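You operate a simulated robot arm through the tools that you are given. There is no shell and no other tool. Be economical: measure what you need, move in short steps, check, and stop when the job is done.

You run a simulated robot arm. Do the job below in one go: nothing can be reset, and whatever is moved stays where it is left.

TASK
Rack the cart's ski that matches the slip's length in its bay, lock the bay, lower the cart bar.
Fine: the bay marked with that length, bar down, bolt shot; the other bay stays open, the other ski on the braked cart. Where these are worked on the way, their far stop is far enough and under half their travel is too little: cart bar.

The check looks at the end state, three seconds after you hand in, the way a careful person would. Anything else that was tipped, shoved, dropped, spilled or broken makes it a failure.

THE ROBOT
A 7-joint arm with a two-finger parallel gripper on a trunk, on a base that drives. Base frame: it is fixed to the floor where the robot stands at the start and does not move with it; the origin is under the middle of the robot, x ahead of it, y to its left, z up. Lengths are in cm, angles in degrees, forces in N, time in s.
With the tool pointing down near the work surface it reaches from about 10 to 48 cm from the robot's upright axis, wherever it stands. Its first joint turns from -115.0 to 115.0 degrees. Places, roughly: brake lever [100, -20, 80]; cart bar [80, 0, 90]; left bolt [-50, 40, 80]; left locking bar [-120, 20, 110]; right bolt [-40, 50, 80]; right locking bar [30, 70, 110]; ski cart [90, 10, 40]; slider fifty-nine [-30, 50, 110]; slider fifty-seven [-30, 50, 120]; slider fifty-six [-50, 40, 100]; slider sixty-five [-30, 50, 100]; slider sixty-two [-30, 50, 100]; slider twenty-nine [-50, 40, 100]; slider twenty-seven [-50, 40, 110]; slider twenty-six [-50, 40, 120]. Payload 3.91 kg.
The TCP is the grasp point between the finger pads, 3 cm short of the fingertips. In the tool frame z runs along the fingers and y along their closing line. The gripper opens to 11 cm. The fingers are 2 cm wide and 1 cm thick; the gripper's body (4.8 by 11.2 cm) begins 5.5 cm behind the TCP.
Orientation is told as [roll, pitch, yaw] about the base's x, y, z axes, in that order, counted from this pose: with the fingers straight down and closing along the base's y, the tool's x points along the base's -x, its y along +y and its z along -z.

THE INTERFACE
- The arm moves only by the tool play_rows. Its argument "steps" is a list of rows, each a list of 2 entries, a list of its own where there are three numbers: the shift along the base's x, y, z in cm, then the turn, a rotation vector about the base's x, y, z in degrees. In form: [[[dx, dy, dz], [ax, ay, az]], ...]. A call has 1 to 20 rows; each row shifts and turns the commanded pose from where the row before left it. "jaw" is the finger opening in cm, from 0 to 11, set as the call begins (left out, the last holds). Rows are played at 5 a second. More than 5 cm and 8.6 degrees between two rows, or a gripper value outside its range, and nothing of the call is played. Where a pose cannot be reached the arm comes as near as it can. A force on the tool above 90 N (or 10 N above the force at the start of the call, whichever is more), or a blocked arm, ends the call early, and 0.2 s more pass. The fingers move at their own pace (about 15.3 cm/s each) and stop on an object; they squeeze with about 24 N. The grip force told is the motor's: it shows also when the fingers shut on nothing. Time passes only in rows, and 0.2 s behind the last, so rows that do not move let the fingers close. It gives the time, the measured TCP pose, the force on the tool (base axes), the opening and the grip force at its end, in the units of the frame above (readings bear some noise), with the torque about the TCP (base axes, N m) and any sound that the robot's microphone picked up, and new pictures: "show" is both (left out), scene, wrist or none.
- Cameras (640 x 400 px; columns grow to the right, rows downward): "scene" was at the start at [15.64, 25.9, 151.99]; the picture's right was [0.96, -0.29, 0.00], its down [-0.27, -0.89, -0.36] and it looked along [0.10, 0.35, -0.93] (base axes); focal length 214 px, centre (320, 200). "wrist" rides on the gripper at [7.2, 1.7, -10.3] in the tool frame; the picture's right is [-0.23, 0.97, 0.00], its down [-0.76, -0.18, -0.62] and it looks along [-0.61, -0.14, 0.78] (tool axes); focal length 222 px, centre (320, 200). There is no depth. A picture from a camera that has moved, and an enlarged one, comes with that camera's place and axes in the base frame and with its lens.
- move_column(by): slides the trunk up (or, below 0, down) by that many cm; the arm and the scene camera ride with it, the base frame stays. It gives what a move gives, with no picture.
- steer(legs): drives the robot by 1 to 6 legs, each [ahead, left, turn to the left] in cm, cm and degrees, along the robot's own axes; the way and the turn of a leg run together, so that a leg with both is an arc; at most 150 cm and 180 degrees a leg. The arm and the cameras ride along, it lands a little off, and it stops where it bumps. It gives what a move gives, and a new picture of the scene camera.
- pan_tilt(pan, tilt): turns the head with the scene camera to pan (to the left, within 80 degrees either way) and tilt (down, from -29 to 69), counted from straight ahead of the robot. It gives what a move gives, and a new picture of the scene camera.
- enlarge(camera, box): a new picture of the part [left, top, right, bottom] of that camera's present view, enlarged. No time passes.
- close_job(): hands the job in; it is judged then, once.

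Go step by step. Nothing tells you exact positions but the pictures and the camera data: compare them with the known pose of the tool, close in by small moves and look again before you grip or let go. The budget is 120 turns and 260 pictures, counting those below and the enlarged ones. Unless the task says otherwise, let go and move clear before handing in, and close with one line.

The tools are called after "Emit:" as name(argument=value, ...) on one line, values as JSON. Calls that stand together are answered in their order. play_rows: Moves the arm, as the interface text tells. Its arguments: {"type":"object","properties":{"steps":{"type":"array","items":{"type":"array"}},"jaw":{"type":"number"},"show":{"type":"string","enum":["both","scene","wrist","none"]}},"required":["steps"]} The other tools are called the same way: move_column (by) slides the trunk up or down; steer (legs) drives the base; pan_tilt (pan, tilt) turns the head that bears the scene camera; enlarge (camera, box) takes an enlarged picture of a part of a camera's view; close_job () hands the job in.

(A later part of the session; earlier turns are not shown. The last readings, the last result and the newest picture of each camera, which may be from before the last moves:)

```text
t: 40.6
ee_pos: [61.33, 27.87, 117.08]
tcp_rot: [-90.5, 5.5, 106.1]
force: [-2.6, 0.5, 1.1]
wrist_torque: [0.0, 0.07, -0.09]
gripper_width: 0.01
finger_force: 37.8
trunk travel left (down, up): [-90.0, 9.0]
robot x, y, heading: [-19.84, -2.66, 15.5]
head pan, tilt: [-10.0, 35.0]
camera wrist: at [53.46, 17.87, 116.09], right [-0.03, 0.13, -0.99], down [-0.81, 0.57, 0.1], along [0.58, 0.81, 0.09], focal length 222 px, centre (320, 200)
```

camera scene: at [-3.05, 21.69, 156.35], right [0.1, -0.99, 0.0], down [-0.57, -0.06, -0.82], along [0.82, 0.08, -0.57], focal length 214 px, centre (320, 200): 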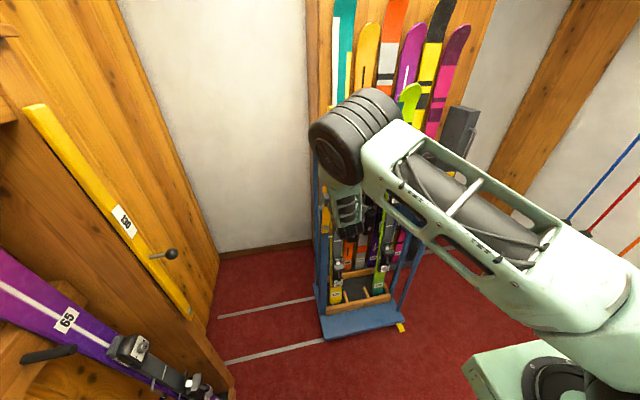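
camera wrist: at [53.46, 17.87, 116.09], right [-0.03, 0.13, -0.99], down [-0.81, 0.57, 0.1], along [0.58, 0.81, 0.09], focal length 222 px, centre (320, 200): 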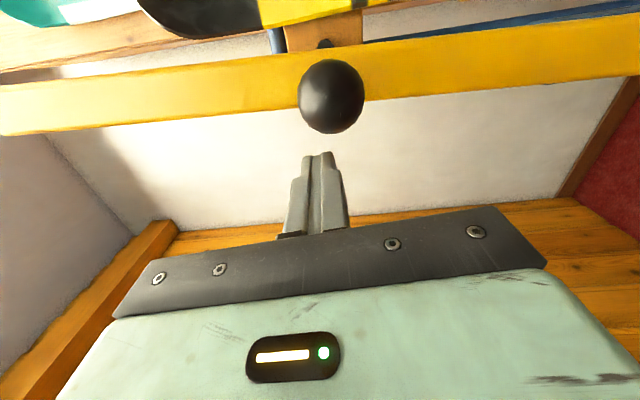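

The ball slipped free and the bar seems to stay up. I back away and look.

Emit:
play_rows(steps=[[[-4, -1.1, 0], [0, 0, 0]], [[-3, -4, 0], [0, 0, 0]], [[-3, -4, 0], [0, 0, 0]], [[0, -4.5, 0], [0, 0, 0]], [[0, -4.5, 0], [0, 0, 0]], [[0, -4.5, 0], [0, 0, 0]]], jaw=11)

Emit:
enlarge(camera="scene", box=[280, 100, 440, 260])

```text
t: 42.0
ee_pos: [51.4, 4.54, 116.21]
tcp_rot: [-89.7, 5.7, 105.6]
force: [-0.7, 0.6, 0.3]
wrist_torque: [0.0, 0.0, -0.07]
gripper_width: 10.99
finger_force: 0.1
trunk travel left (down, up): [-90.0, 9.0]
robot x, y, heading: [-19.43, -2.79, 15.7]
head pan, tilt: [-10.0, 35.0]
camera scene: at [-2.99, 21.84, 156.36], right [0.1, -0.99, 0.0], down [-0.57, -0.06, -0.82], along [0.82, 0.08, -0.57], focal length 214 px, centre (320, 200)
camera wrist: at [43.45, -5.41, 115.41], right [-0.04, 0.12, -0.99], down [-0.81, 0.58, 0.1], along [0.59, 0.81, 0.08], focal length 222 px, centre (320, 200)
```

scene: 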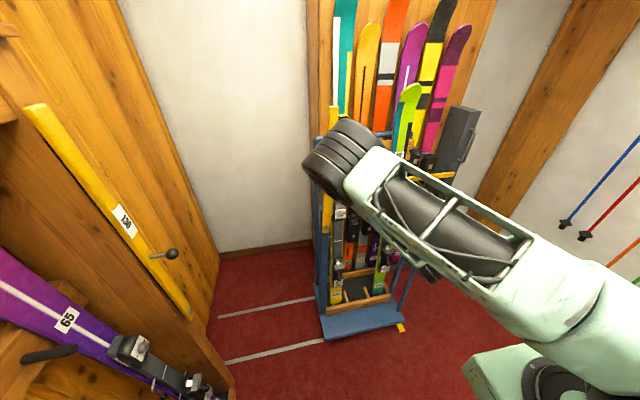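
wrist: 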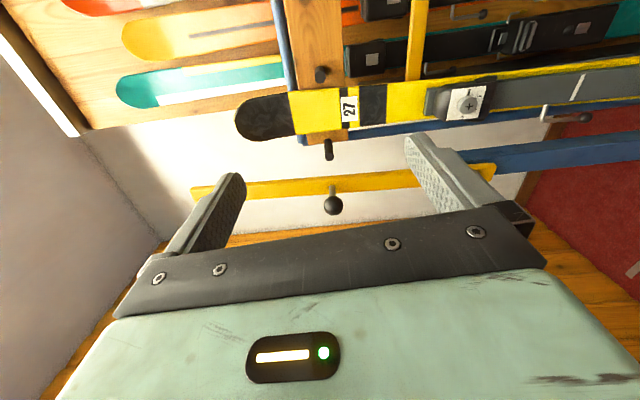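

```text
2.50 times, centred on (360, 180) of scene
camera zoom: at [-2.99, 21.84, 156.36], right [0.1, -0.99, 0.0], down [-0.57, -0.06, -0.82], along [0.82, 0.08, -0.57], focal length 536 px, centre (220, 250)
```

zoom: 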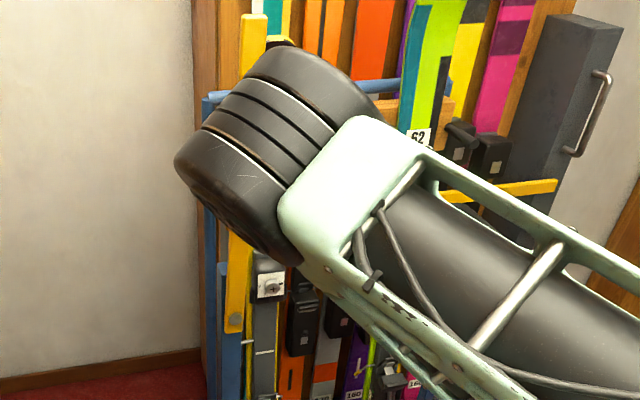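

The bar is up at its stop. Next I roll the tool on so the wrist camera rides above it.

Emit:
play_rows(steps=[[[0, -1, -1], [-7.7, -2.14, 0]], [[0, -1, -1], [-7.7, -2.14, 0]], [[0, -1, -1], [-7.7, -2.14, 0]], [[0, -1, -1], [-7.7, -2.14, 0]], [[0, -1, -1], [-7.7, -2.14, 0]], [[0, -1, -1], [-7.7, -2.14, 0]], [[0, -1, -1], [-7.7, -2.14, 0]], [[0, -1, -1], [-7.7, -2.14, 0]], [[0, 0, -1], [-7.7, -2.14, 0]], [[0, 0, -1], [-7.7, -2.14, 0]], [[0, 0, -1], [-4.5, -1.2, 0]]])

```text
t: 44.6
ee_pos: [52.44, -1.56, 107.26]
tcp_rot: [-137.9, 86.2, 57.6]
force: [-1.1, -0.5, 0.0]
wrist_torque: [-0.02, 0.01, -0.04]
gripper_width: 10.98
finger_force: 0.1
trunk travel left (down, up): [-90.0, 9.0]
robot x, y, heading: [-19.83, -2.81, 15.7]
head pan, tilt: [-10.0, 35.0]
stopped in row 11: the arm was blocked; the commanded pose is now the measured one
camera scene: at [-2.93, 21.77, 156.36], right [0.1, -0.99, 0.0], down [-0.57, -0.06, -0.82], along [0.81, 0.08, -0.57], focal length 214 px, centre (320, 200)
camera wrist: at [42.7, -6.45, 113.94], right [0.27, -0.92, -0.27], down [-0.62, 0.05, -0.78], along [0.74, 0.38, -0.56], focal length 222 px, centre (320, 200)
```

scene: 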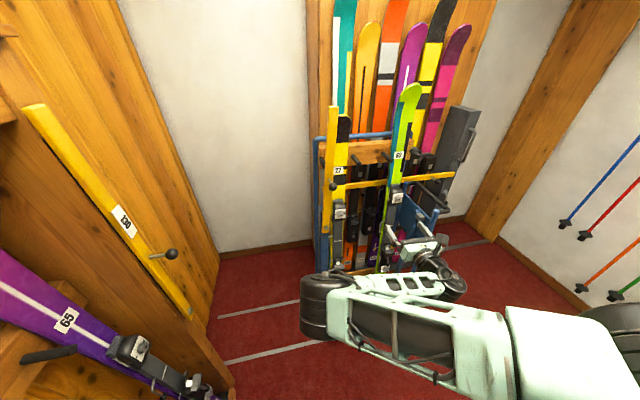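
wrist: 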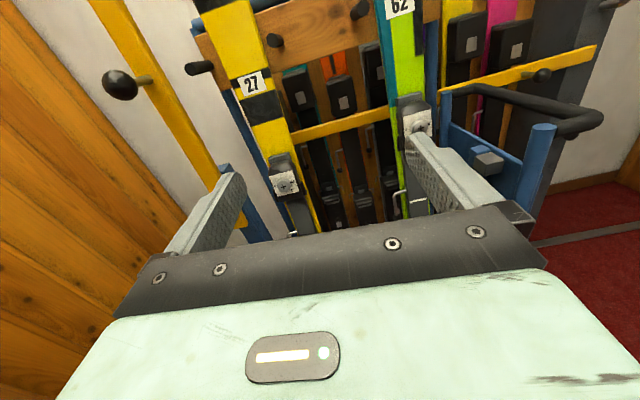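

Camera now rides on top with a good view of ski 27. I level the tool, yaw it slightly left, then drive closer.

Emit:
play_rows(steps=[[[0, 0, 0], [-1.5, 1, 4]], [[0, 0, 0], [-1.5, 1, 4]]], show="none")

Emit:
steer(legs=[[20, 4, 0]])

Emit:
enlarge(camera="wrist", box=[0, 0, 640, 400])

```text
t: 45.4
ee_pos: [52.74, 2.79, 109.44]
tcp_rot: [-130.5, 84.3, 75.7]
force: [-0.1, -0.7, -0.7]
wrist_torque: [0.01, -0.03, 0.01]
gripper_width: 11.0
finger_force: 0.0
trunk travel left (down, up): [-90.0, 9.0]
robot x, y, heading: [-19.86, -2.51, 15.7]
head pan, tilt: [-10.0, 35.0]
stopped in row 2: the arm was blocked; the commanded pose is now the measured one
```

```text
t: 47.0
ee_pos: [70.99, 11.96, 109.44]
tcp_rot: [-130.5, 84.2, 75.5]
force: [0.5, 0.7, 0.9]
wrist_torque: [-0.03, -0.01, 0.03]
gripper_width: 11.0
finger_force: 0.0
trunk travel left (down, up): [-90.0, 9.0]
robot x, y, heading: [-1.45, 6.85, 15.8]
head pan, tilt: [-10.0, 35.0]
camera scene: at [15.18, 31.09, 156.36], right [0.1, -0.99, 0.0], down [-0.57, -0.06, -0.82], along [0.81, 0.08, -0.57], focal length 214 px, centre (320, 200)
```

scene: 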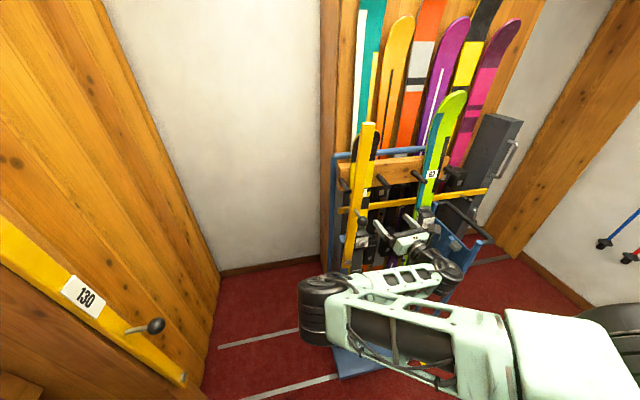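

```text
1.00 times, centred on (320, 200) of wrist (not enlarged: the box is as wide or as high as the picture)
camera zoom: at [62.28, 5.19, 115.94], right [0.44, -0.85, -0.3], down [-0.62, -0.04, -0.78], along [0.65, 0.53, -0.54], focal length 222 px, centre (320, 200)
```

zoom: 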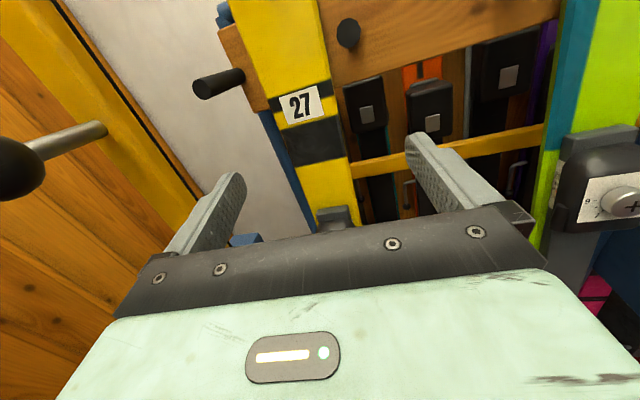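

The arm seems near a joint limit in this stance; I test with a short forward move toward the ski.

Emit:
play_rows(steps=[[[2, 1.4, -1], [0, 0, 0]], [[2, 1.4, -1], [0, 0, 0]], [[2, 1.4, -1], [0, 0, 0]]])

```text
t: 47.8
ee_pos: [76.84, 17.4, 106.83]
tcp_rot: [-130.2, 83.4, 76.8]
force: [-0.9, -0.2, 0.0]
wrist_torque: [-0.02, -0.02, 0.03]
gripper_width: 11.01
finger_force: 0.1
trunk travel left (down, up): [-90.0, 9.0]
robot x, y, heading: [-1.2, 6.43, 15.9]
head pan, tilt: [-10.0, 35.0]
camera scene: at [15.18, 31.08, 156.36], right [0.1, -0.99, 0.0], down [-0.57, -0.06, -0.82], along [0.81, 0.08, -0.57], focal length 214 px, centre (320, 200)
camera wrist: at [68.24, 10.46, 113.22], right [0.45, -0.84, -0.31], down [-0.62, -0.04, -0.79], along [0.65, 0.55, -0.53], focal length 222 px, centre (320, 200)
```

scene: 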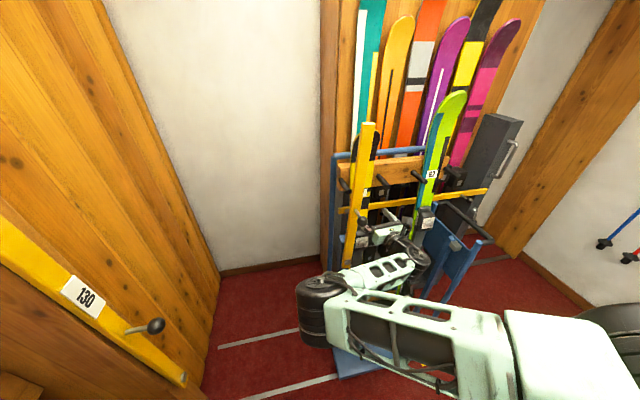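
wrist: 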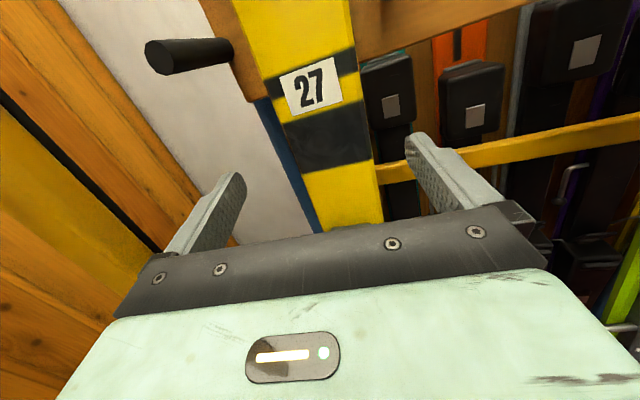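

Emit:
play_rows(steps=[[[2.8, 1.4, -1.3], [0, 0, 0]], [[2.8, 1.4, -1.3], [0, 0, 0]]])

```text
t: 48.6
ee_pos: [80.86, 23.93, 105.02]
tcp_rot: [-131.0, 82.2, 78.7]
force: [-34.8, -16.1, -1.0]
wrist_torque: [-0.17, 0.48, -2.31]
gripper_width: 10.85
finger_force: 0.0
trunk travel left (down, up): [-90.0, 9.0]
robot x, y, heading: [-1.8, 6.73, 15.8]
head pan, tilt: [-10.0, 35.0]
stopped in row 2: the arm was blocked; the commanded pose is now the measured one
camera scene: at [14.88, 30.9, 156.38], right [0.1, -0.99, 0.0], down [-0.57, -0.06, -0.82], along [0.82, 0.08, -0.57], focal length 214 px, centre (320, 200)
camera wrist: at [72.52, 16.44, 111.23], right [0.49, -0.81, -0.33], down [-0.61, -0.05, -0.79], along [0.62, 0.59, -0.52], focal length 222 px, centre (320, 200)
```

scene: 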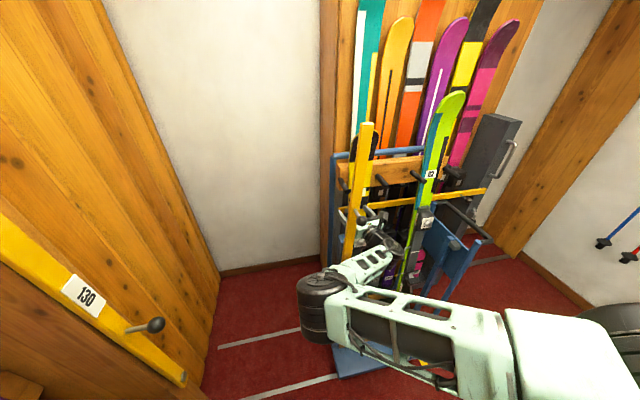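
wrist: 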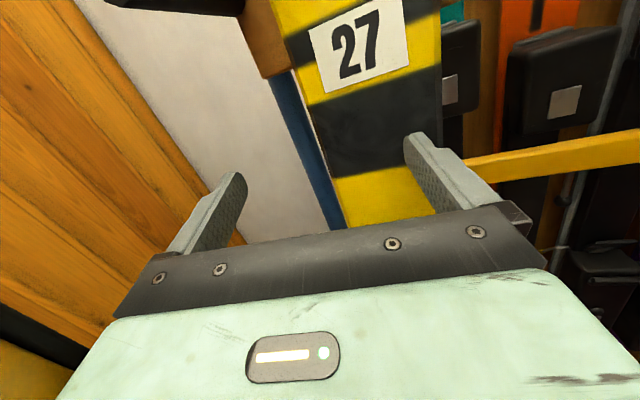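

This stance doesn't track and the right finger touched the ski face. I back out and restore the earlier arm posture.

Emit:
play_rows(steps=[[[-2, -2, 0.3], [0, 0, 0]], [[-2, -2, 0.3], [0, 0, 0]], [[-2, -2, 0.5], [0, 0, 0]], [[-2, -2, 0.5], [0, 0, 0]], [[-2, -2, 0.5], [0, 0, 0]]])

```text
t: 49.1
ee_pos: [79.46, 22.45, 105.77]
tcp_rot: [-131.7, 81.4, 78.4]
force: [55.4, 17.6, -24.5]
wrist_torque: [-0.79, -1.66, -2.82]
gripper_width: 10.27
finger_force: 0.0
trunk travel left (down, up): [-90.0, 9.0]
robot x, y, heading: [-1.45, 6.48, 15.7]
head pan, tilt: [-10.0, 35.0]
stopped in row 2: the force on the tool passed its limit at 124 N (the readings are from after the stop); the commanded pose is now the measured one
camera scene: at [15.75, 31.28, 156.21], right [0.1, -0.99, 0.0], down [-0.57, -0.06, -0.82], along [0.81, 0.08, -0.58], focal length 214 px, centre (320, 200)
camera wrist: at [71.15, 14.72, 111.82], right [0.5, -0.8, -0.33], down [-0.61, -0.04, -0.79], along [0.62, 0.59, -0.51], focal length 222 px, centre (320, 200)
```

scene: 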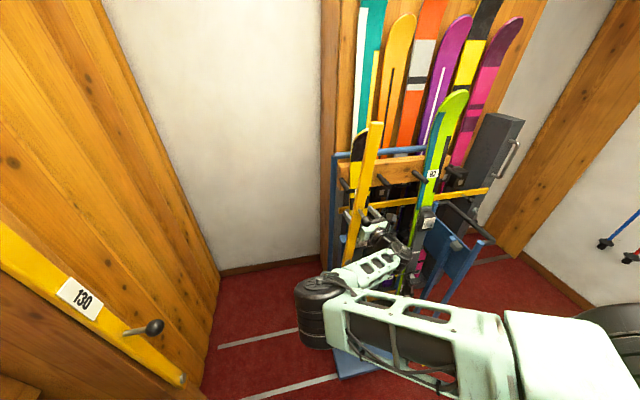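
wrist: 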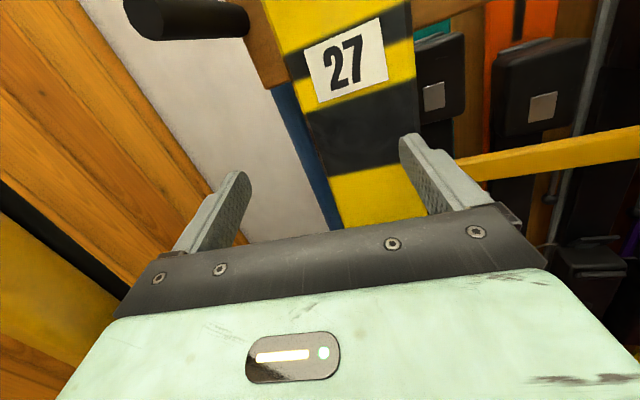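

Emit:
enlarge(camera="scene", box=[310, 100, 470, 300])

```text
2.00 times, centred on (390, 200) of scene
camera zoom: at [15.75, 31.28, 156.21], right [0.1, -0.99, 0.0], down [-0.57, -0.06, -0.82], along [0.81, 0.08, -0.58], focal length 429 px, centre (180, 200)
```

zoom: 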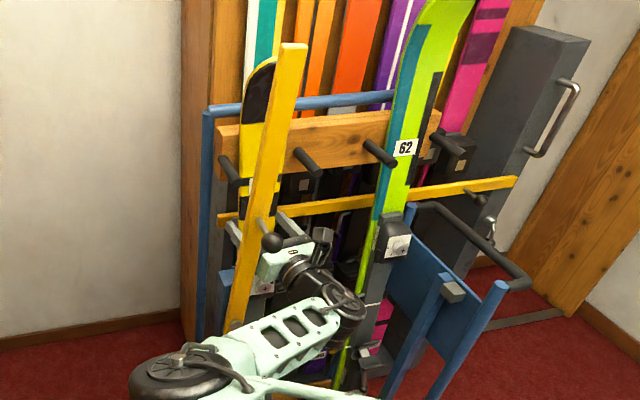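

The open left finger has slipped behind the raised bar. I narrow the jaw and shift right before backing out.

Emit:
play_rows(steps=[[[0, 0, 0], [0, 0, 0]], [[0, 0, 0], [0, 0, 0]], [[0, 0, 0], [0, 0, 0]], [[0.3, -1.2, 0], [0, 0, 0]]], jaw=3)

Emit:
enlarge(camera="scene", box=[310, 100, 470, 300])

```text
t: 50.1
ee_pos: [78.97, 21.97, 106.53]
tcp_rot: [-133.3, 80.6, 77.5]
force: [-0.2, 0.8, -0.4]
wrist_torque: [0.01, 0.02, 0.0]
gripper_width: 3.01
finger_force: 0.0
trunk travel left (down, up): [-90.0, 9.0]
robot x, y, heading: [-1.56, 6.6, 15.9]
head pan, tilt: [-10.0, 35.0]
camera scene: at [15.19, 31.1, 156.36], right [0.1, -0.99, 0.0], down [-0.57, -0.06, -0.82], along [0.81, 0.08, -0.57], focal length 214 px, centre (320, 200)
camera wrist: at [70.75, 14.09, 112.41], right [0.51, -0.79, -0.34], down [-0.6, -0.04, -0.8], along [0.62, 0.61, -0.49], focal length 222 px, centre (320, 200)
```

scene: 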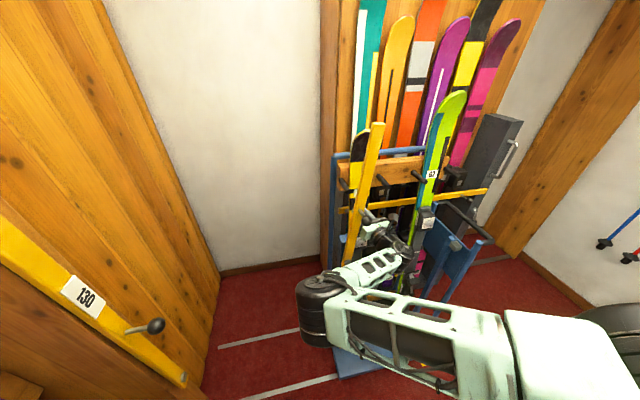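
wrist: 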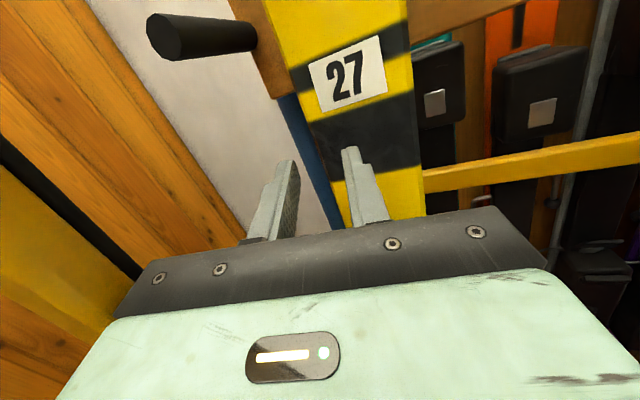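

```text
2.00 times, centred on (390, 200) of scene
camera zoom: at [15.19, 31.1, 156.36], right [0.1, -0.99, 0.0], down [-0.57, -0.06, -0.82], along [0.81, 0.08, -0.57], focal length 429 px, centre (180, 200)
```

zoom: 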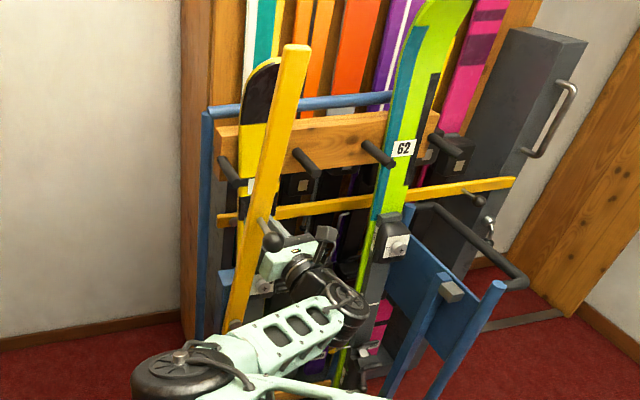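

Free now. I reverse the base, with a slight shift right, to clear the bar.

Emit:
steer(legs=[[-2, -3, 0], [-20, -4, 0]])

Emit:
enlarge(camera="wrist", box=[0, 0, 640, 400])

```text
t: 52.2
ee_pos: [59.98, 8.9, 106.76]
tcp_rot: [-134.4, 80.5, 75.9]
force: [0.4, 0.3, 0.6]
wrist_torque: [0.0, -0.01, -0.03]
gripper_width: 3.0
finger_force: 0.2
trunk travel left (down, up): [-90.0, 9.0]
robot x, y, heading: [-20.63, -6.08, 15.6]
head pan, tilt: [-10.0, 35.0]
camera scene: at [-4.09, 18.35, 156.36], right [0.1, -0.99, 0.0], down [-0.57, -0.06, -0.82], along [0.81, 0.08, -0.57], focal length 214 px, centre (320, 200)
```

scene: 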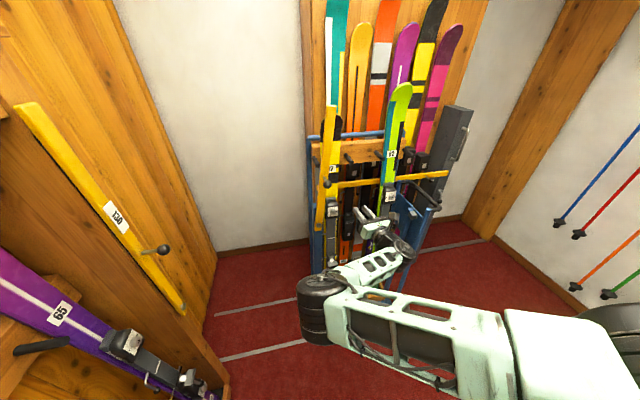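

```text
1.00 times, centred on (320, 200) of wrist (not enlarged: the box is as wide or as high as the picture)
camera zoom: at [51.66, 1.07, 112.62], right [0.51, -0.79, -0.34], down [-0.6, -0.04, -0.8], along [0.62, 0.61, -0.49], focal length 222 px, centre (320, 200)
```

zoom: 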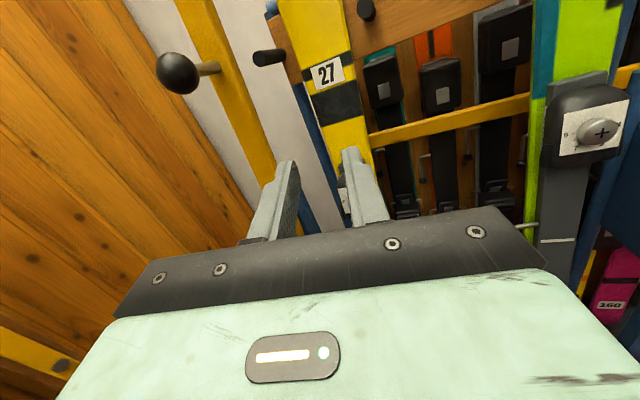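

The bar went back upright, ski untouched. I roll the tool back the way it came to regain the elbow-up posture.

Emit:
play_rows(steps=[[[-0.5, -0.8, 0.5], [7.05, 4.1, 0.95]], [[-0.5, -0.8, 0.5], [7.05, 4.1, 0.95]], [[-0.5, -0.8, 0.5], [7.05, 4.1, 0.95]], [[-0.5, -0.8, 0.5], [7.05, 4.1, 0.95]], [[-0.5, -0.8, 0.5], [7.05, 4.1, 0.95]], [[-0.5, -0.8, 0.5], [7.05, 4.1, 0.95]], [[-0.5, -0.8, 0.5], [7.05, 4.1, 0.95]], [[-0.5, -0.8, 0.5], [7.05, 4.1, 0.95]], [[-0.5, -0.8, 0.5], [7.05, 4.1, 0.95]], [[-0.5, -0.8, 0.5], [7.05, 4.1, 0.95]], [[-0.5, -0.8, 0.5], [7.05, 4.1, 0.95]]])

```text
t: 54.6
ee_pos: [54.45, 0.12, 112.35]
tcp_rot: [-96.6, -7.2, 121.0]
force: [0.0, 0.2, 0.0]
wrist_torque: [0.01, -0.01, -0.04]
gripper_width: 3.0
finger_force: 0.2
trunk travel left (down, up): [-90.0, 9.0]
robot x, y, heading: [-20.65, -6.19, 15.8]
head pan, tilt: [-10.0, 35.0]
camera scene: at [-4.1, 18.37, 156.35], right [0.1, -0.99, 0.0], down [-0.57, -0.06, -0.82], along [0.81, 0.08, -0.57], focal length 214 px, centre (320, 200)
camera wrist: at [49.35, -11.05, 108.6], right [-0.08, 0.35, -0.93], down [-0.93, 0.31, 0.2], along [0.36, 0.88, 0.3], focal length 222 px, centre (320, 200)
```

scene: 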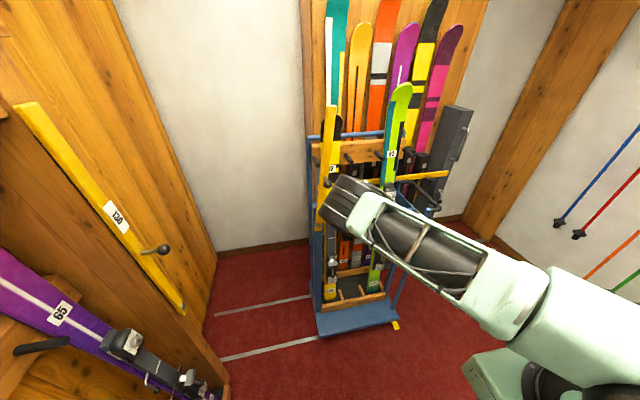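
wrist: 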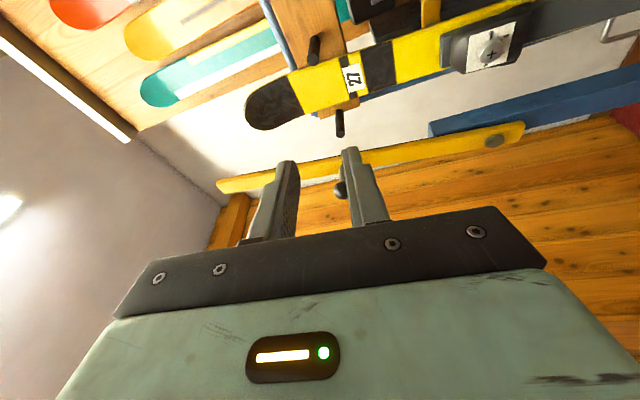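

Elbow-up posture is back. I roll the rest of the way to the camera-below pose, fingers at yaw 22°.

Emit:
play_rows(steps=[[[0, -0.8, -0.8], [7.19, 4.12, -0.19]], [[0, -0.8, -0.8], [7.19, 4.12, -0.19]], [[0, -0.8, -0.8], [7.19, 4.12, -0.19]], [[0, -0.8, -0.8], [7.19, 4.12, -0.19]], [[0, -0.8, -0.8], [7.19, 4.12, -0.19]], [[0, 0, -0.8], [7.19, 4.12, -0.19]], [[0, 0, -0.8], [7.19, 4.12, -0.19]], [[0, 0, -0.8], [7.19, 4.12, -0.19]], [[0, 0, -0.8], [7.19, 4.12, -0.19]], [[0, 0, -0.8], [7.19, 4.12, -0.19]]], jaw=11)

```text
t: 56.8
ee_pos: [54.3, -3.83, 104.36]
tcp_rot: [75.9, -89.9, -53.6]
force: [-0.5, 1.0, -0.5]
wrist_torque: [-0.02, 0.01, -0.02]
gripper_width: 11.0
finger_force: 0.0
trunk travel left (down, up): [-90.0, 9.0]
robot x, y, heading: [-20.91, -6.18, 15.6]
head pan, tilt: [-10.0, 35.0]
camera scene: at [-4.11, 18.37, 156.35], right [0.1, -0.99, 0.0], down [-0.57, -0.06, -0.82], along [0.81, 0.08, -0.57], focal length 214 px, centre (320, 200)
camera wrist: at [44.23, -6.27, 97.15], right [-0.37, 0.9, 0.23], down [-0.51, -0.4, 0.76], along [0.78, 0.16, 0.61], focal length 222 px, centre (320, 200)
```

scene: 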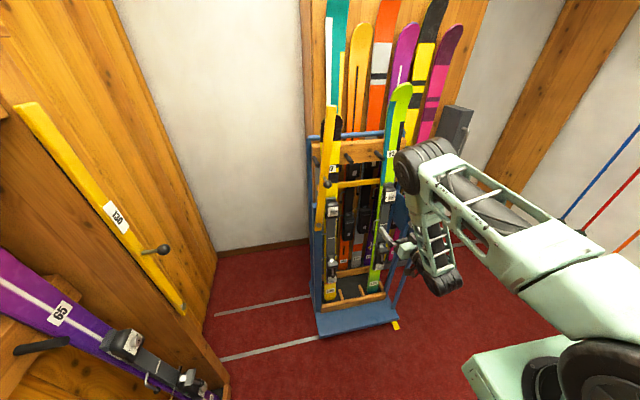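
wrist: 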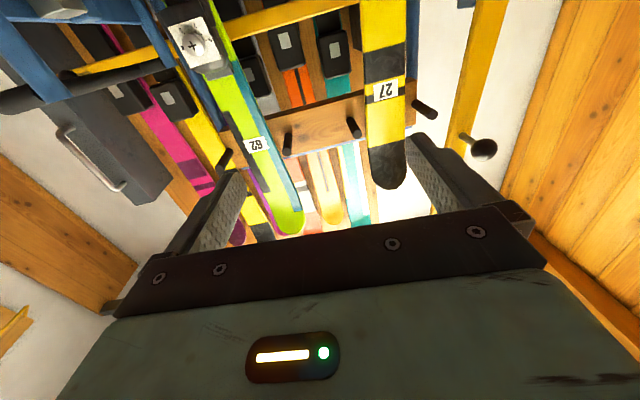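

Pose is good. Drive closer: 22 ahead and 9 left.

Emit:
steer(legs=[[22, 9, 0]])

Emit:
enlarge(camera="wrist", box=[0, 0, 640, 400])

```text
t: 58.5
ee_pos: [73.27, 10.68, 104.42]
tcp_rot: [-91.9, -89.8, 113.9]
force: [0.2, 0.5, 0.0]
wrist_torque: [0.0, -0.01, -0.01]
gripper_width: 11.01
finger_force: 0.1
trunk travel left (down, up): [-90.0, 9.0]
robot x, y, heading: [-1.86, 8.65, 15.6]
head pan, tilt: [-10.0, 35.0]
camera scene: at [14.77, 33.02, 156.36], right [0.1, -0.99, 0.0], down [-0.57, -0.06, -0.82], along [0.81, 0.08, -0.57], focal length 214 px, centre (320, 200)
```

scene: 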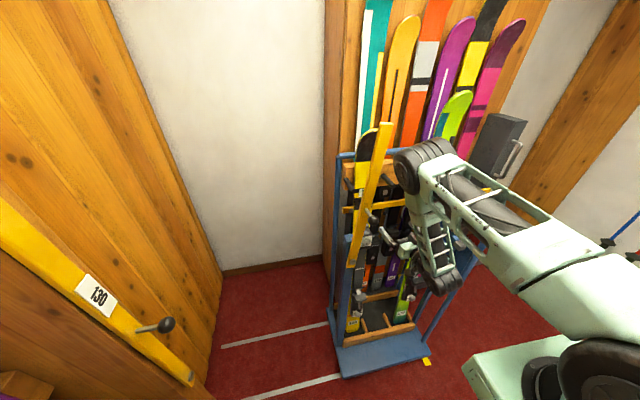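

```text
1.00 times, centred on (320, 200) of wrist (not enlarged: the box is as wide or as high as the picture)
camera zoom: at [63.1, 8.31, 97.16], right [-0.37, 0.9, 0.23], down [-0.51, -0.4, 0.76], along [0.78, 0.16, 0.61], focal length 222 px, centre (320, 200)
```

zoom: 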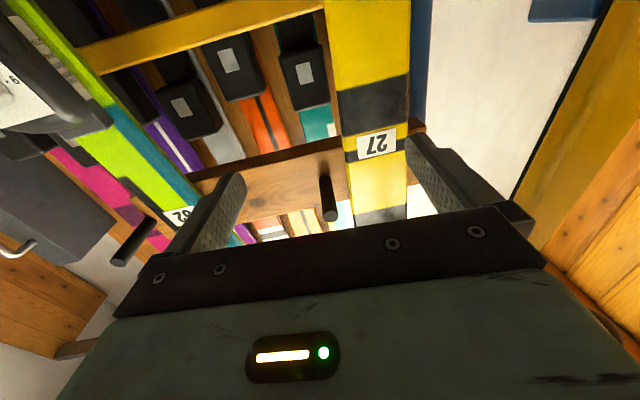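

Emit:
play_rows(steps=[[[3.1, 2.9, -0.4], [0, 0, 0]], [[3.1, 2.9, -0.4], [0, 0, 0]], [[2.5, 2.4, -0.3], [0, 0, 0]]])

```text
t: 59.3
ee_pos: [82.04, 19.0, 103.36]
tcp_rot: [-88.0, -89.9, 110.1]
force: [-0.5, -0.7, 0.2]
wrist_torque: [0.0, 0.03, 0.03]
gripper_width: 11.01
finger_force: 0.2
trunk travel left (down, up): [-90.0, 9.0]
robot x, y, heading: [-1.73, 8.38, 16.0]
head pan, tilt: [-10.0, 35.0]
camera scene: at [14.77, 33.0, 156.36], right [0.1, -0.99, 0.0], down [-0.57, -0.06, -0.82], along [0.81, 0.08, -0.57], focal length 214 px, centre (320, 200)
camera wrist: at [71.88, 16.57, 96.13], right [-0.37, 0.9, 0.23], down [-0.51, -0.4, 0.76], along [0.78, 0.16, 0.61], focal length 222 px, centre (320, 200)
```

scene: 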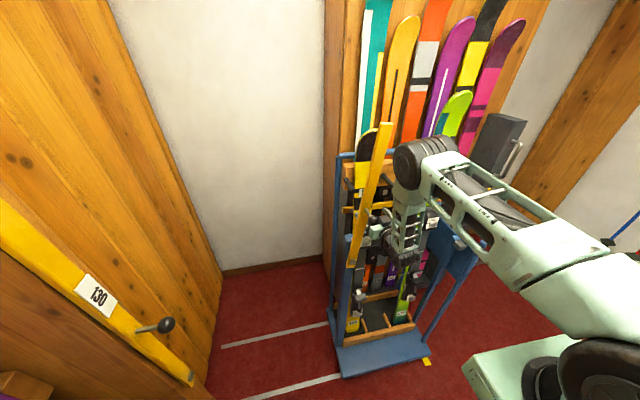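
wrist: 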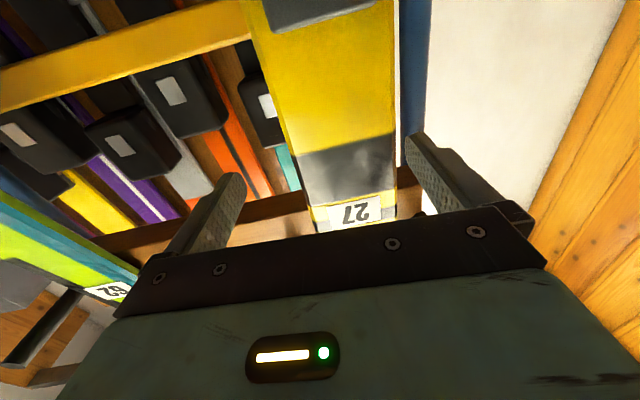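

Ski 27 lies between the fingers. Move the last bit in.

Emit:
play_rows(steps=[[[1.6, 1.45, -0.2], [0, 0, 0]], [[1.6, 1.45, -0.2], [0, 0, 0]], [[0, 0, 0], [0, 0, 0]]])

Emit:
enlarge(camera="scene", box=[330, 180, 430, 280])

```text
t: 60.1
ee_pos: [85.26, 21.73, 102.95]
tcp_rot: [-77.1, -89.8, 99.2]
force: [-0.7, -0.7, -0.2]
wrist_torque: [-0.02, 0.03, -0.02]
gripper_width: 11.0
finger_force: 0.0
trunk travel left (down, up): [-90.0, 9.0]
robot x, y, heading: [-1.64, 8.56, 15.9]
head pan, tilt: [-10.0, 35.0]
camera scene: at [14.78, 33.02, 156.36], right [0.1, -0.99, 0.0], down [-0.57, -0.06, -0.82], along [0.81, 0.08, -0.57], focal length 214 px, centre (320, 200)
camera wrist: at [75.04, 19.45, 95.68], right [-0.37, 0.9, 0.23], down [-0.51, -0.4, 0.76], along [0.78, 0.16, 0.61], focal length 222 px, centre (320, 200)
```

scene: 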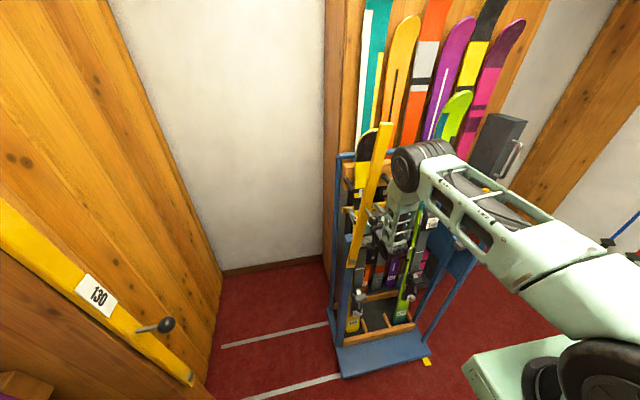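
wrist: 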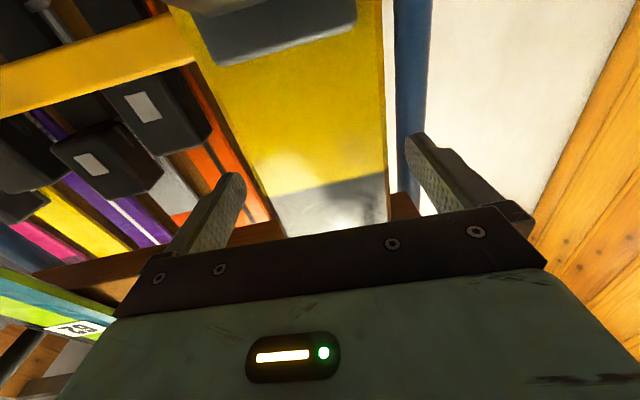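

```text
4.00 times, centred on (380, 230) of scene
camera zoom: at [14.78, 33.02, 156.36], right [0.1, -0.99, 0.0], down [-0.57, -0.06, -0.82], along [0.81, 0.08, -0.57], focal length 858 px, centre (80, 80)
```

zoom: 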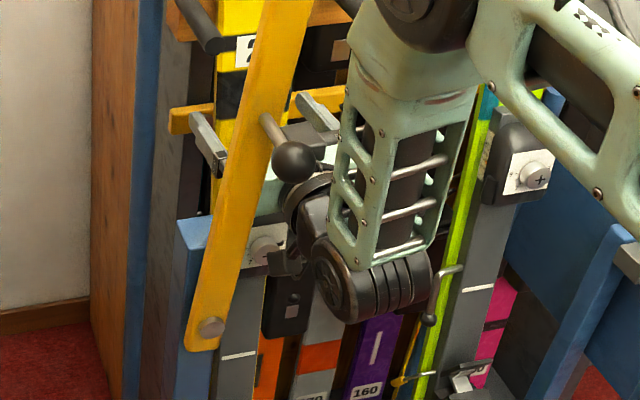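

Ski (≈7.6 cm wide) is centred between the pads. Close.

Emit:
play_rows(steps=[[[0, 0, 0], [0, 0, 0]], [[0, 0, 0], [0, 0, 0]], [[0, 0, 0], [0, 0, 0]]], jaw=0, show="wrist")

```text
t: 60.9
ee_pos: [85.26, 21.82, 102.88]
tcp_rot: [-73.9, -90.1, 95.9]
force: [1.4, 0.5, -0.1]
wrist_torque: [0.23, 0.1, -0.05]
gripper_width: 8.51
finger_force: 23.6
trunk travel left (down, up): [-90.0, 9.0]
robot x, y, heading: [-2.09, 8.75, 15.7]
head pan, tilt: [-10.0, 35.0]
camera wrist: at [75.03, 19.45, 95.69], right [-0.37, 0.9, 0.23], down [-0.51, -0.4, 0.76], along [0.78, 0.16, 0.61], focal length 222 px, centre (320, 200)
```

wrist: 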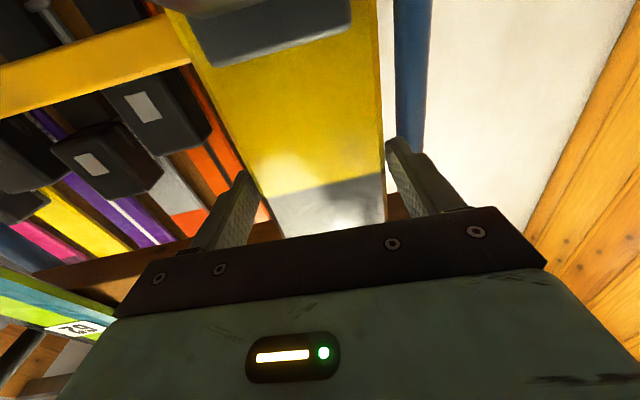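

Gripped at 8.5 cm. Lift gently.

Emit:
play_rows(steps=[[[0, 0, 1], [0, 0, 0]], [[0, 0, 1], [0, 0, 0]], [[0, 0, 1], [0, 0, 0]], [[0, 0, 0], [0, 0, 0]]])

Emit:
enlarge(camera="scene", box=[310, 260, 450, 380])

```text
t: 61.9
ee_pos: [85.21, 21.71, 105.78]
tcp_rot: [-30.1, -89.9, 52.1]
force: [0.0, 0.3, -11.7]
wrist_torque: [0.09, -0.35, -0.03]
gripper_width: 8.54
finger_force: 24.0
trunk travel left (down, up): [-90.0, 9.0]
robot x, y, heading: [-1.72, 8.36, 15.9]
head pan, tilt: [-10.0, 35.0]
camera scene: at [14.84, 33.03, 156.35], right [0.1, -0.99, 0.0], down [-0.57, -0.06, -0.82], along [0.81, 0.08, -0.57], focal length 214 px, centre (320, 200)
camera wrist: at [75.03, 19.41, 98.65], right [-0.36, 0.9, 0.23], down [-0.51, -0.4, 0.76], along [0.78, 0.16, 0.61], focal length 222 px, centre (320, 200)
```

scene: 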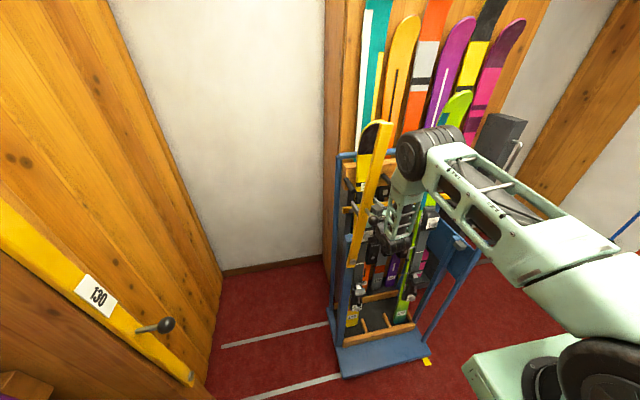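
wrist: 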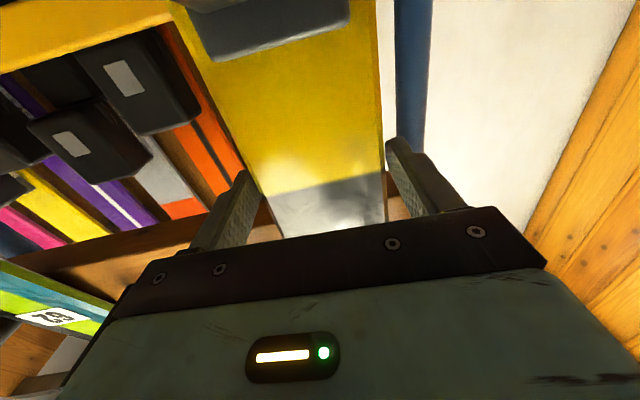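

```text
3.33 times, centred on (380, 320) of scene
camera zoom: at [14.84, 33.03, 156.35], right [0.1, -0.99, 0.0], down [-0.57, -0.06, -0.82], along [0.81, 0.08, -0.57], focal length 715 px, centre (120, -200)
```

zoom: 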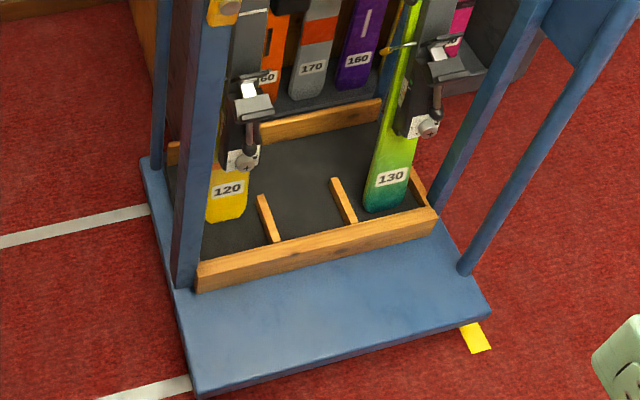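

Held; weight ≈12 N. Lift 7 cm more.

Emit:
play_rows(steps=[[[0, 0, 1.5], [0, 0, 0]], [[0, 0, 1.5], [0, 0, 0]], [[0, 0, 1.5], [0, 0, 0]], [[0, 0, 1.5], [0, 0, 0]], [[0, 0, 1], [0, 0, 0]]], show="scene")

Emit:
enlarge(camera="scene", box=[310, 100, 450, 380])

```text
t: 63.1
ee_pos: [85.23, 21.77, 112.85]
tcp_rot: [-46.0, -89.9, 67.9]
force: [-0.2, 0.1, -11.7]
wrist_torque: [0.05, -0.21, -0.02]
gripper_width: 8.52
finger_force: 23.7
trunk travel left (down, up): [-90.0, 9.0]
robot x, y, heading: [-1.96, 8.3, 16.1]
head pan, tilt: [-10.0, 35.0]
camera scene: at [14.85, 33.04, 156.34], right [0.1, -0.99, 0.0], down [-0.57, -0.06, -0.82], along [0.81, 0.08, -0.57], focal length 214 px, centre (320, 200)
```

scene: 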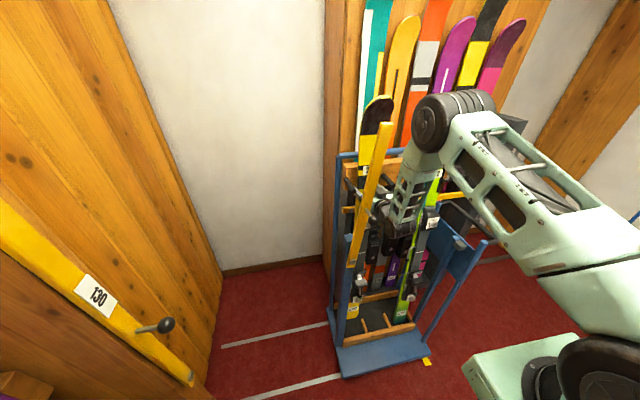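

```text
1.43 times, centred on (380, 240) of scene
camera zoom: at [14.85, 33.04, 156.34], right [0.1, -0.99, 0.0], down [-0.57, -0.06, -0.82], along [0.81, 0.08, -0.57], focal length 306 px, centre (234, 143)
```

zoom: 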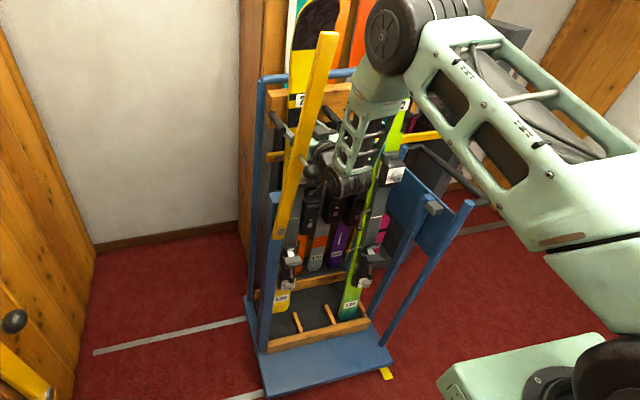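

Tail is well off the tray. Pull straight out 9 cm first.

Emit:
play_rows(steps=[[[-1.4, -0.55, 0], [0, 0, 0]], [[-1.4, -0.55, 0], [0, 0, 0]], [[-1.4, -0.55, 0], [0, 0, 0]], [[-1.4, -0.55, 0], [0, 0, 0]], [[-1.4, -0.55, 0], [0, 0, 0]], [[-1.4, -0.55, 0], [0, 0, 0]]])

Emit:
enlarge(camera="scene", box=[310, 100, 450, 240])

```text
t: 64.5
ee_pos: [76.74, 18.44, 112.73]
tcp_rot: [-86.1, -89.9, 108.0]
force: [-0.8, -0.1, -12.0]
wrist_torque: [0.04, -0.27, 0.04]
gripper_width: 8.53
finger_force: 24.1
trunk travel left (down, up): [-90.0, 9.0]
robot x, y, heading: [-1.42, 8.4, 15.8]
head pan, tilt: [-10.0, 35.0]
camera scene: at [14.84, 33.04, 156.35], right [0.1, -0.99, 0.0], down [-0.57, -0.06, -0.82], along [0.81, 0.08, -0.57], focal length 214 px, centre (320, 200)
camera wrist: at [66.61, 16.09, 105.62], right [-0.37, 0.9, 0.23], down [-0.51, -0.4, 0.76], along [0.78, 0.16, 0.61], focal length 222 px, centre (320, 200)
```

scene: 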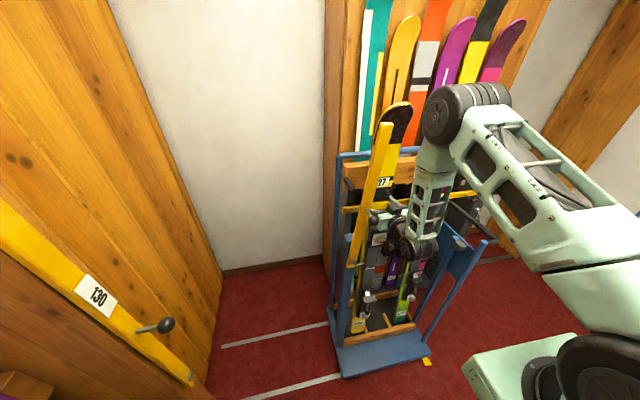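
wrist: 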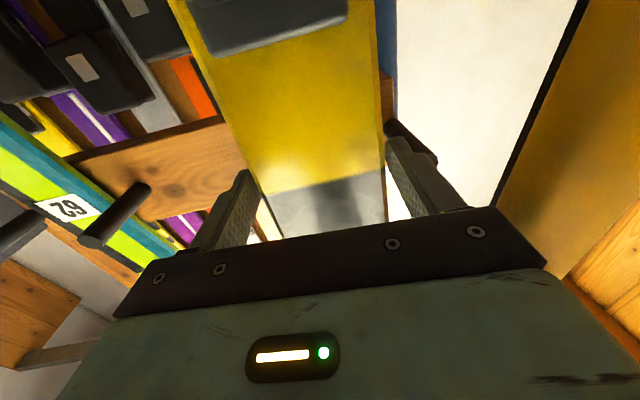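

```text
2.86 times, centred on (380, 170) of scene
camera zoom: at [14.84, 33.04, 156.35], right [0.1, -0.99, 0.0], down [-0.57, -0.06, -0.82], along [0.81, 0.08, -0.57], focal length 613 px, centre (149, 286)
```

zoom: 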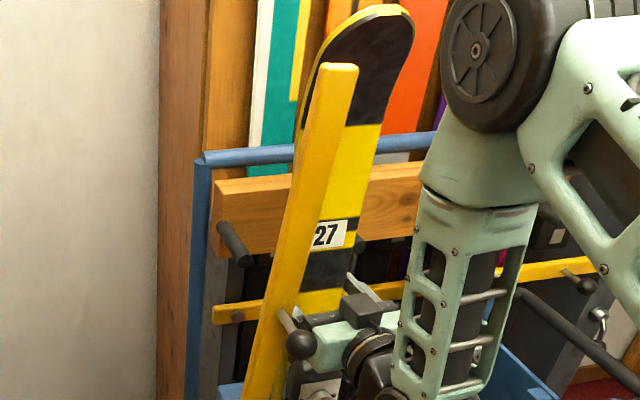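

Clear of the pegs. Now shift right 6 cm to pass the raised bar, then back away with the base.

Emit:
play_rows(steps=[[[0.4, -1.45, 0], [0, 0, 0]], [[0.4, -1.45, 0], [0, 0, 0]], [[0.4, -1.45, 0], [0, 0, 0]], [[0.4, -1.45, 0], [0, 0, 0]], [[0, 0, 0], [0, 0, 0]]], show="none")

Emit:
enlarge(camera="scene", box=[310, 80, 470, 380])

```text
t: 65.7
ee_pos: [78.42, 12.69, 112.82]
tcp_rot: [-21.7, -89.9, 43.9]
force: [-0.2, -0.3, -11.2]
wrist_torque: [0.01, -0.25, 0.03]
gripper_width: 8.52
finger_force: 24.1
trunk travel left (down, up): [-90.0, 9.0]
robot x, y, heading: [-2.18, 8.41, 15.5]
head pan, tilt: [-10.0, 35.0]
```

```text
1.33 times, centred on (390, 230) of scene
camera zoom: at [14.84, 33.02, 156.35], right [0.1, -0.99, 0.0], down [-0.57, -0.06, -0.82], along [0.81, 0.08, -0.57], focal length 286 px, centre (227, 160)
```

zoom: 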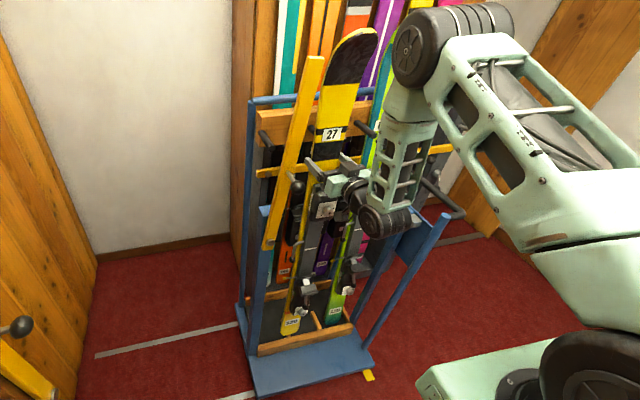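

Raise the trunk a little for lip clearance, then back out.

Emit:
move_column(by=4)

Emit:
steer(legs=[[-15, 0, 0]])

```text
t: 66.6
ee_pos: [78.4, 12.69, 116.82]
tcp_rot: [-37.8, -89.9, 59.8]
force: [-0.3, 0.5, -11.5]
wrist_torque: [0.07, -0.24, 0.04]
gripper_width: 8.55
finger_force: 23.6
trunk travel left (down, up): [-94.0, 5.0]
robot x, y, heading: [-1.75, 8.3, 15.7]
head pan, tilt: [-10.0, 35.0]
```

```text
t: 67.9
ee_pos: [63.94, 8.64, 116.67]
tcp_rot: [-40.5, -89.9, 62.6]
force: [-0.6, 0.8, -11.8]
wrist_torque: [0.06, -0.13, 0.03]
gripper_width: 8.53
finger_force: 23.8
trunk travel left (down, up): [-94.0, 5.0]
robot x, y, heading: [-16.06, 4.47, 15.8]
head pan, tilt: [-10.0, 35.0]
camera scene: at [0.5, 28.95, 160.34], right [0.1, -0.99, 0.0], down [-0.57, -0.06, -0.82], along [0.81, 0.08, -0.57], focal length 214 px, centre (320, 200)
```

scene: 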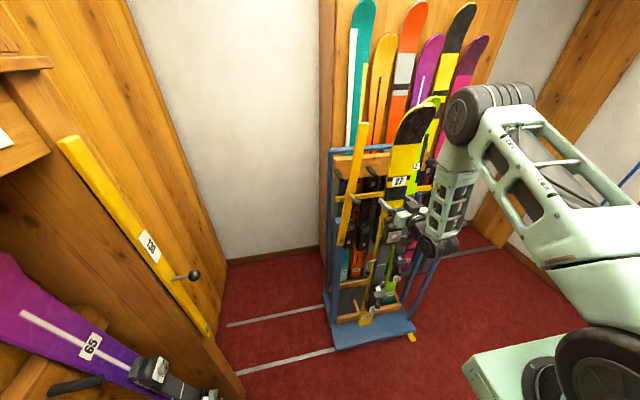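

Ski 27 is out. The rack is yawed ~18°; I back away to open floor, then I'll turn to face the left bay.

Emit:
steer(legs=[[-30, 0, 0], [-39, -50, 0]])

Emit:
pan_tilt(pan=75, tilt=30)

```text
t: 73.1
ee_pos: [11.18, -58.51, 116.88]
tcp_rot: [-32.1, -89.8, 54.1]
force: [-0.2, -0.5, -11.5]
wrist_torque: [-0.01, -0.09, -0.01]
gripper_width: 8.55
finger_force: 23.6
trunk travel left (down, up): [-94.0, 5.0]
robot x, y, heading: [-69.11, -62.7, 15.8]
head pan, tilt: [-10.0, 35.0]
camera scene: at [-52.27, -38.17, 160.35], right [0.1, -0.99, 0.0], down [-0.57, -0.06, -0.82], along [0.81, 0.08, -0.57], focal length 214 px, centre (320, 200)
```

scene: 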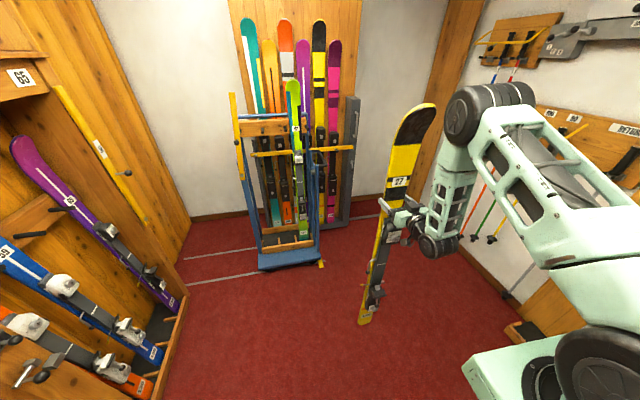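

```text
t: 74.7
ee_pos: [11.27, -58.55, 116.74]
tcp_rot: [-22.4, -89.9, 44.4]
force: [-0.2, 0.4, -10.8]
wrist_torque: [0.01, -0.08, 0.0]
gripper_width: 8.55
finger_force: 23.4
trunk travel left (down, up): [-94.0, 5.0]
robot x, y, heading: [-69.04, -62.64, 15.8]
head pan, tilt: [75.0, 30.0]
camera scene: at [-61.17, -30.03, 161.13], right [1.0, 0.01, 0.0], down [0.01, -0.5, -0.87], along [-0.01, 0.87, -0.5], focal length 214 px, centre (320, 200)
```

scene: 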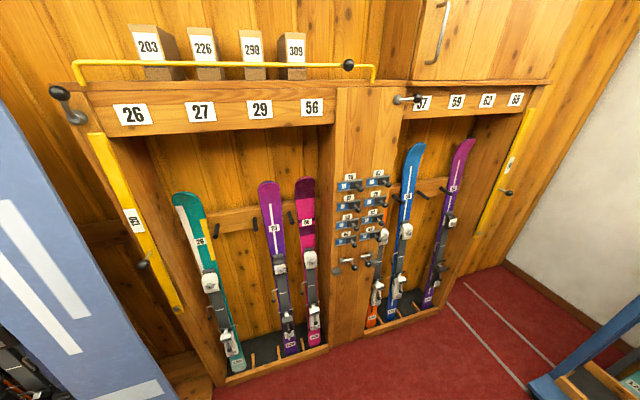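

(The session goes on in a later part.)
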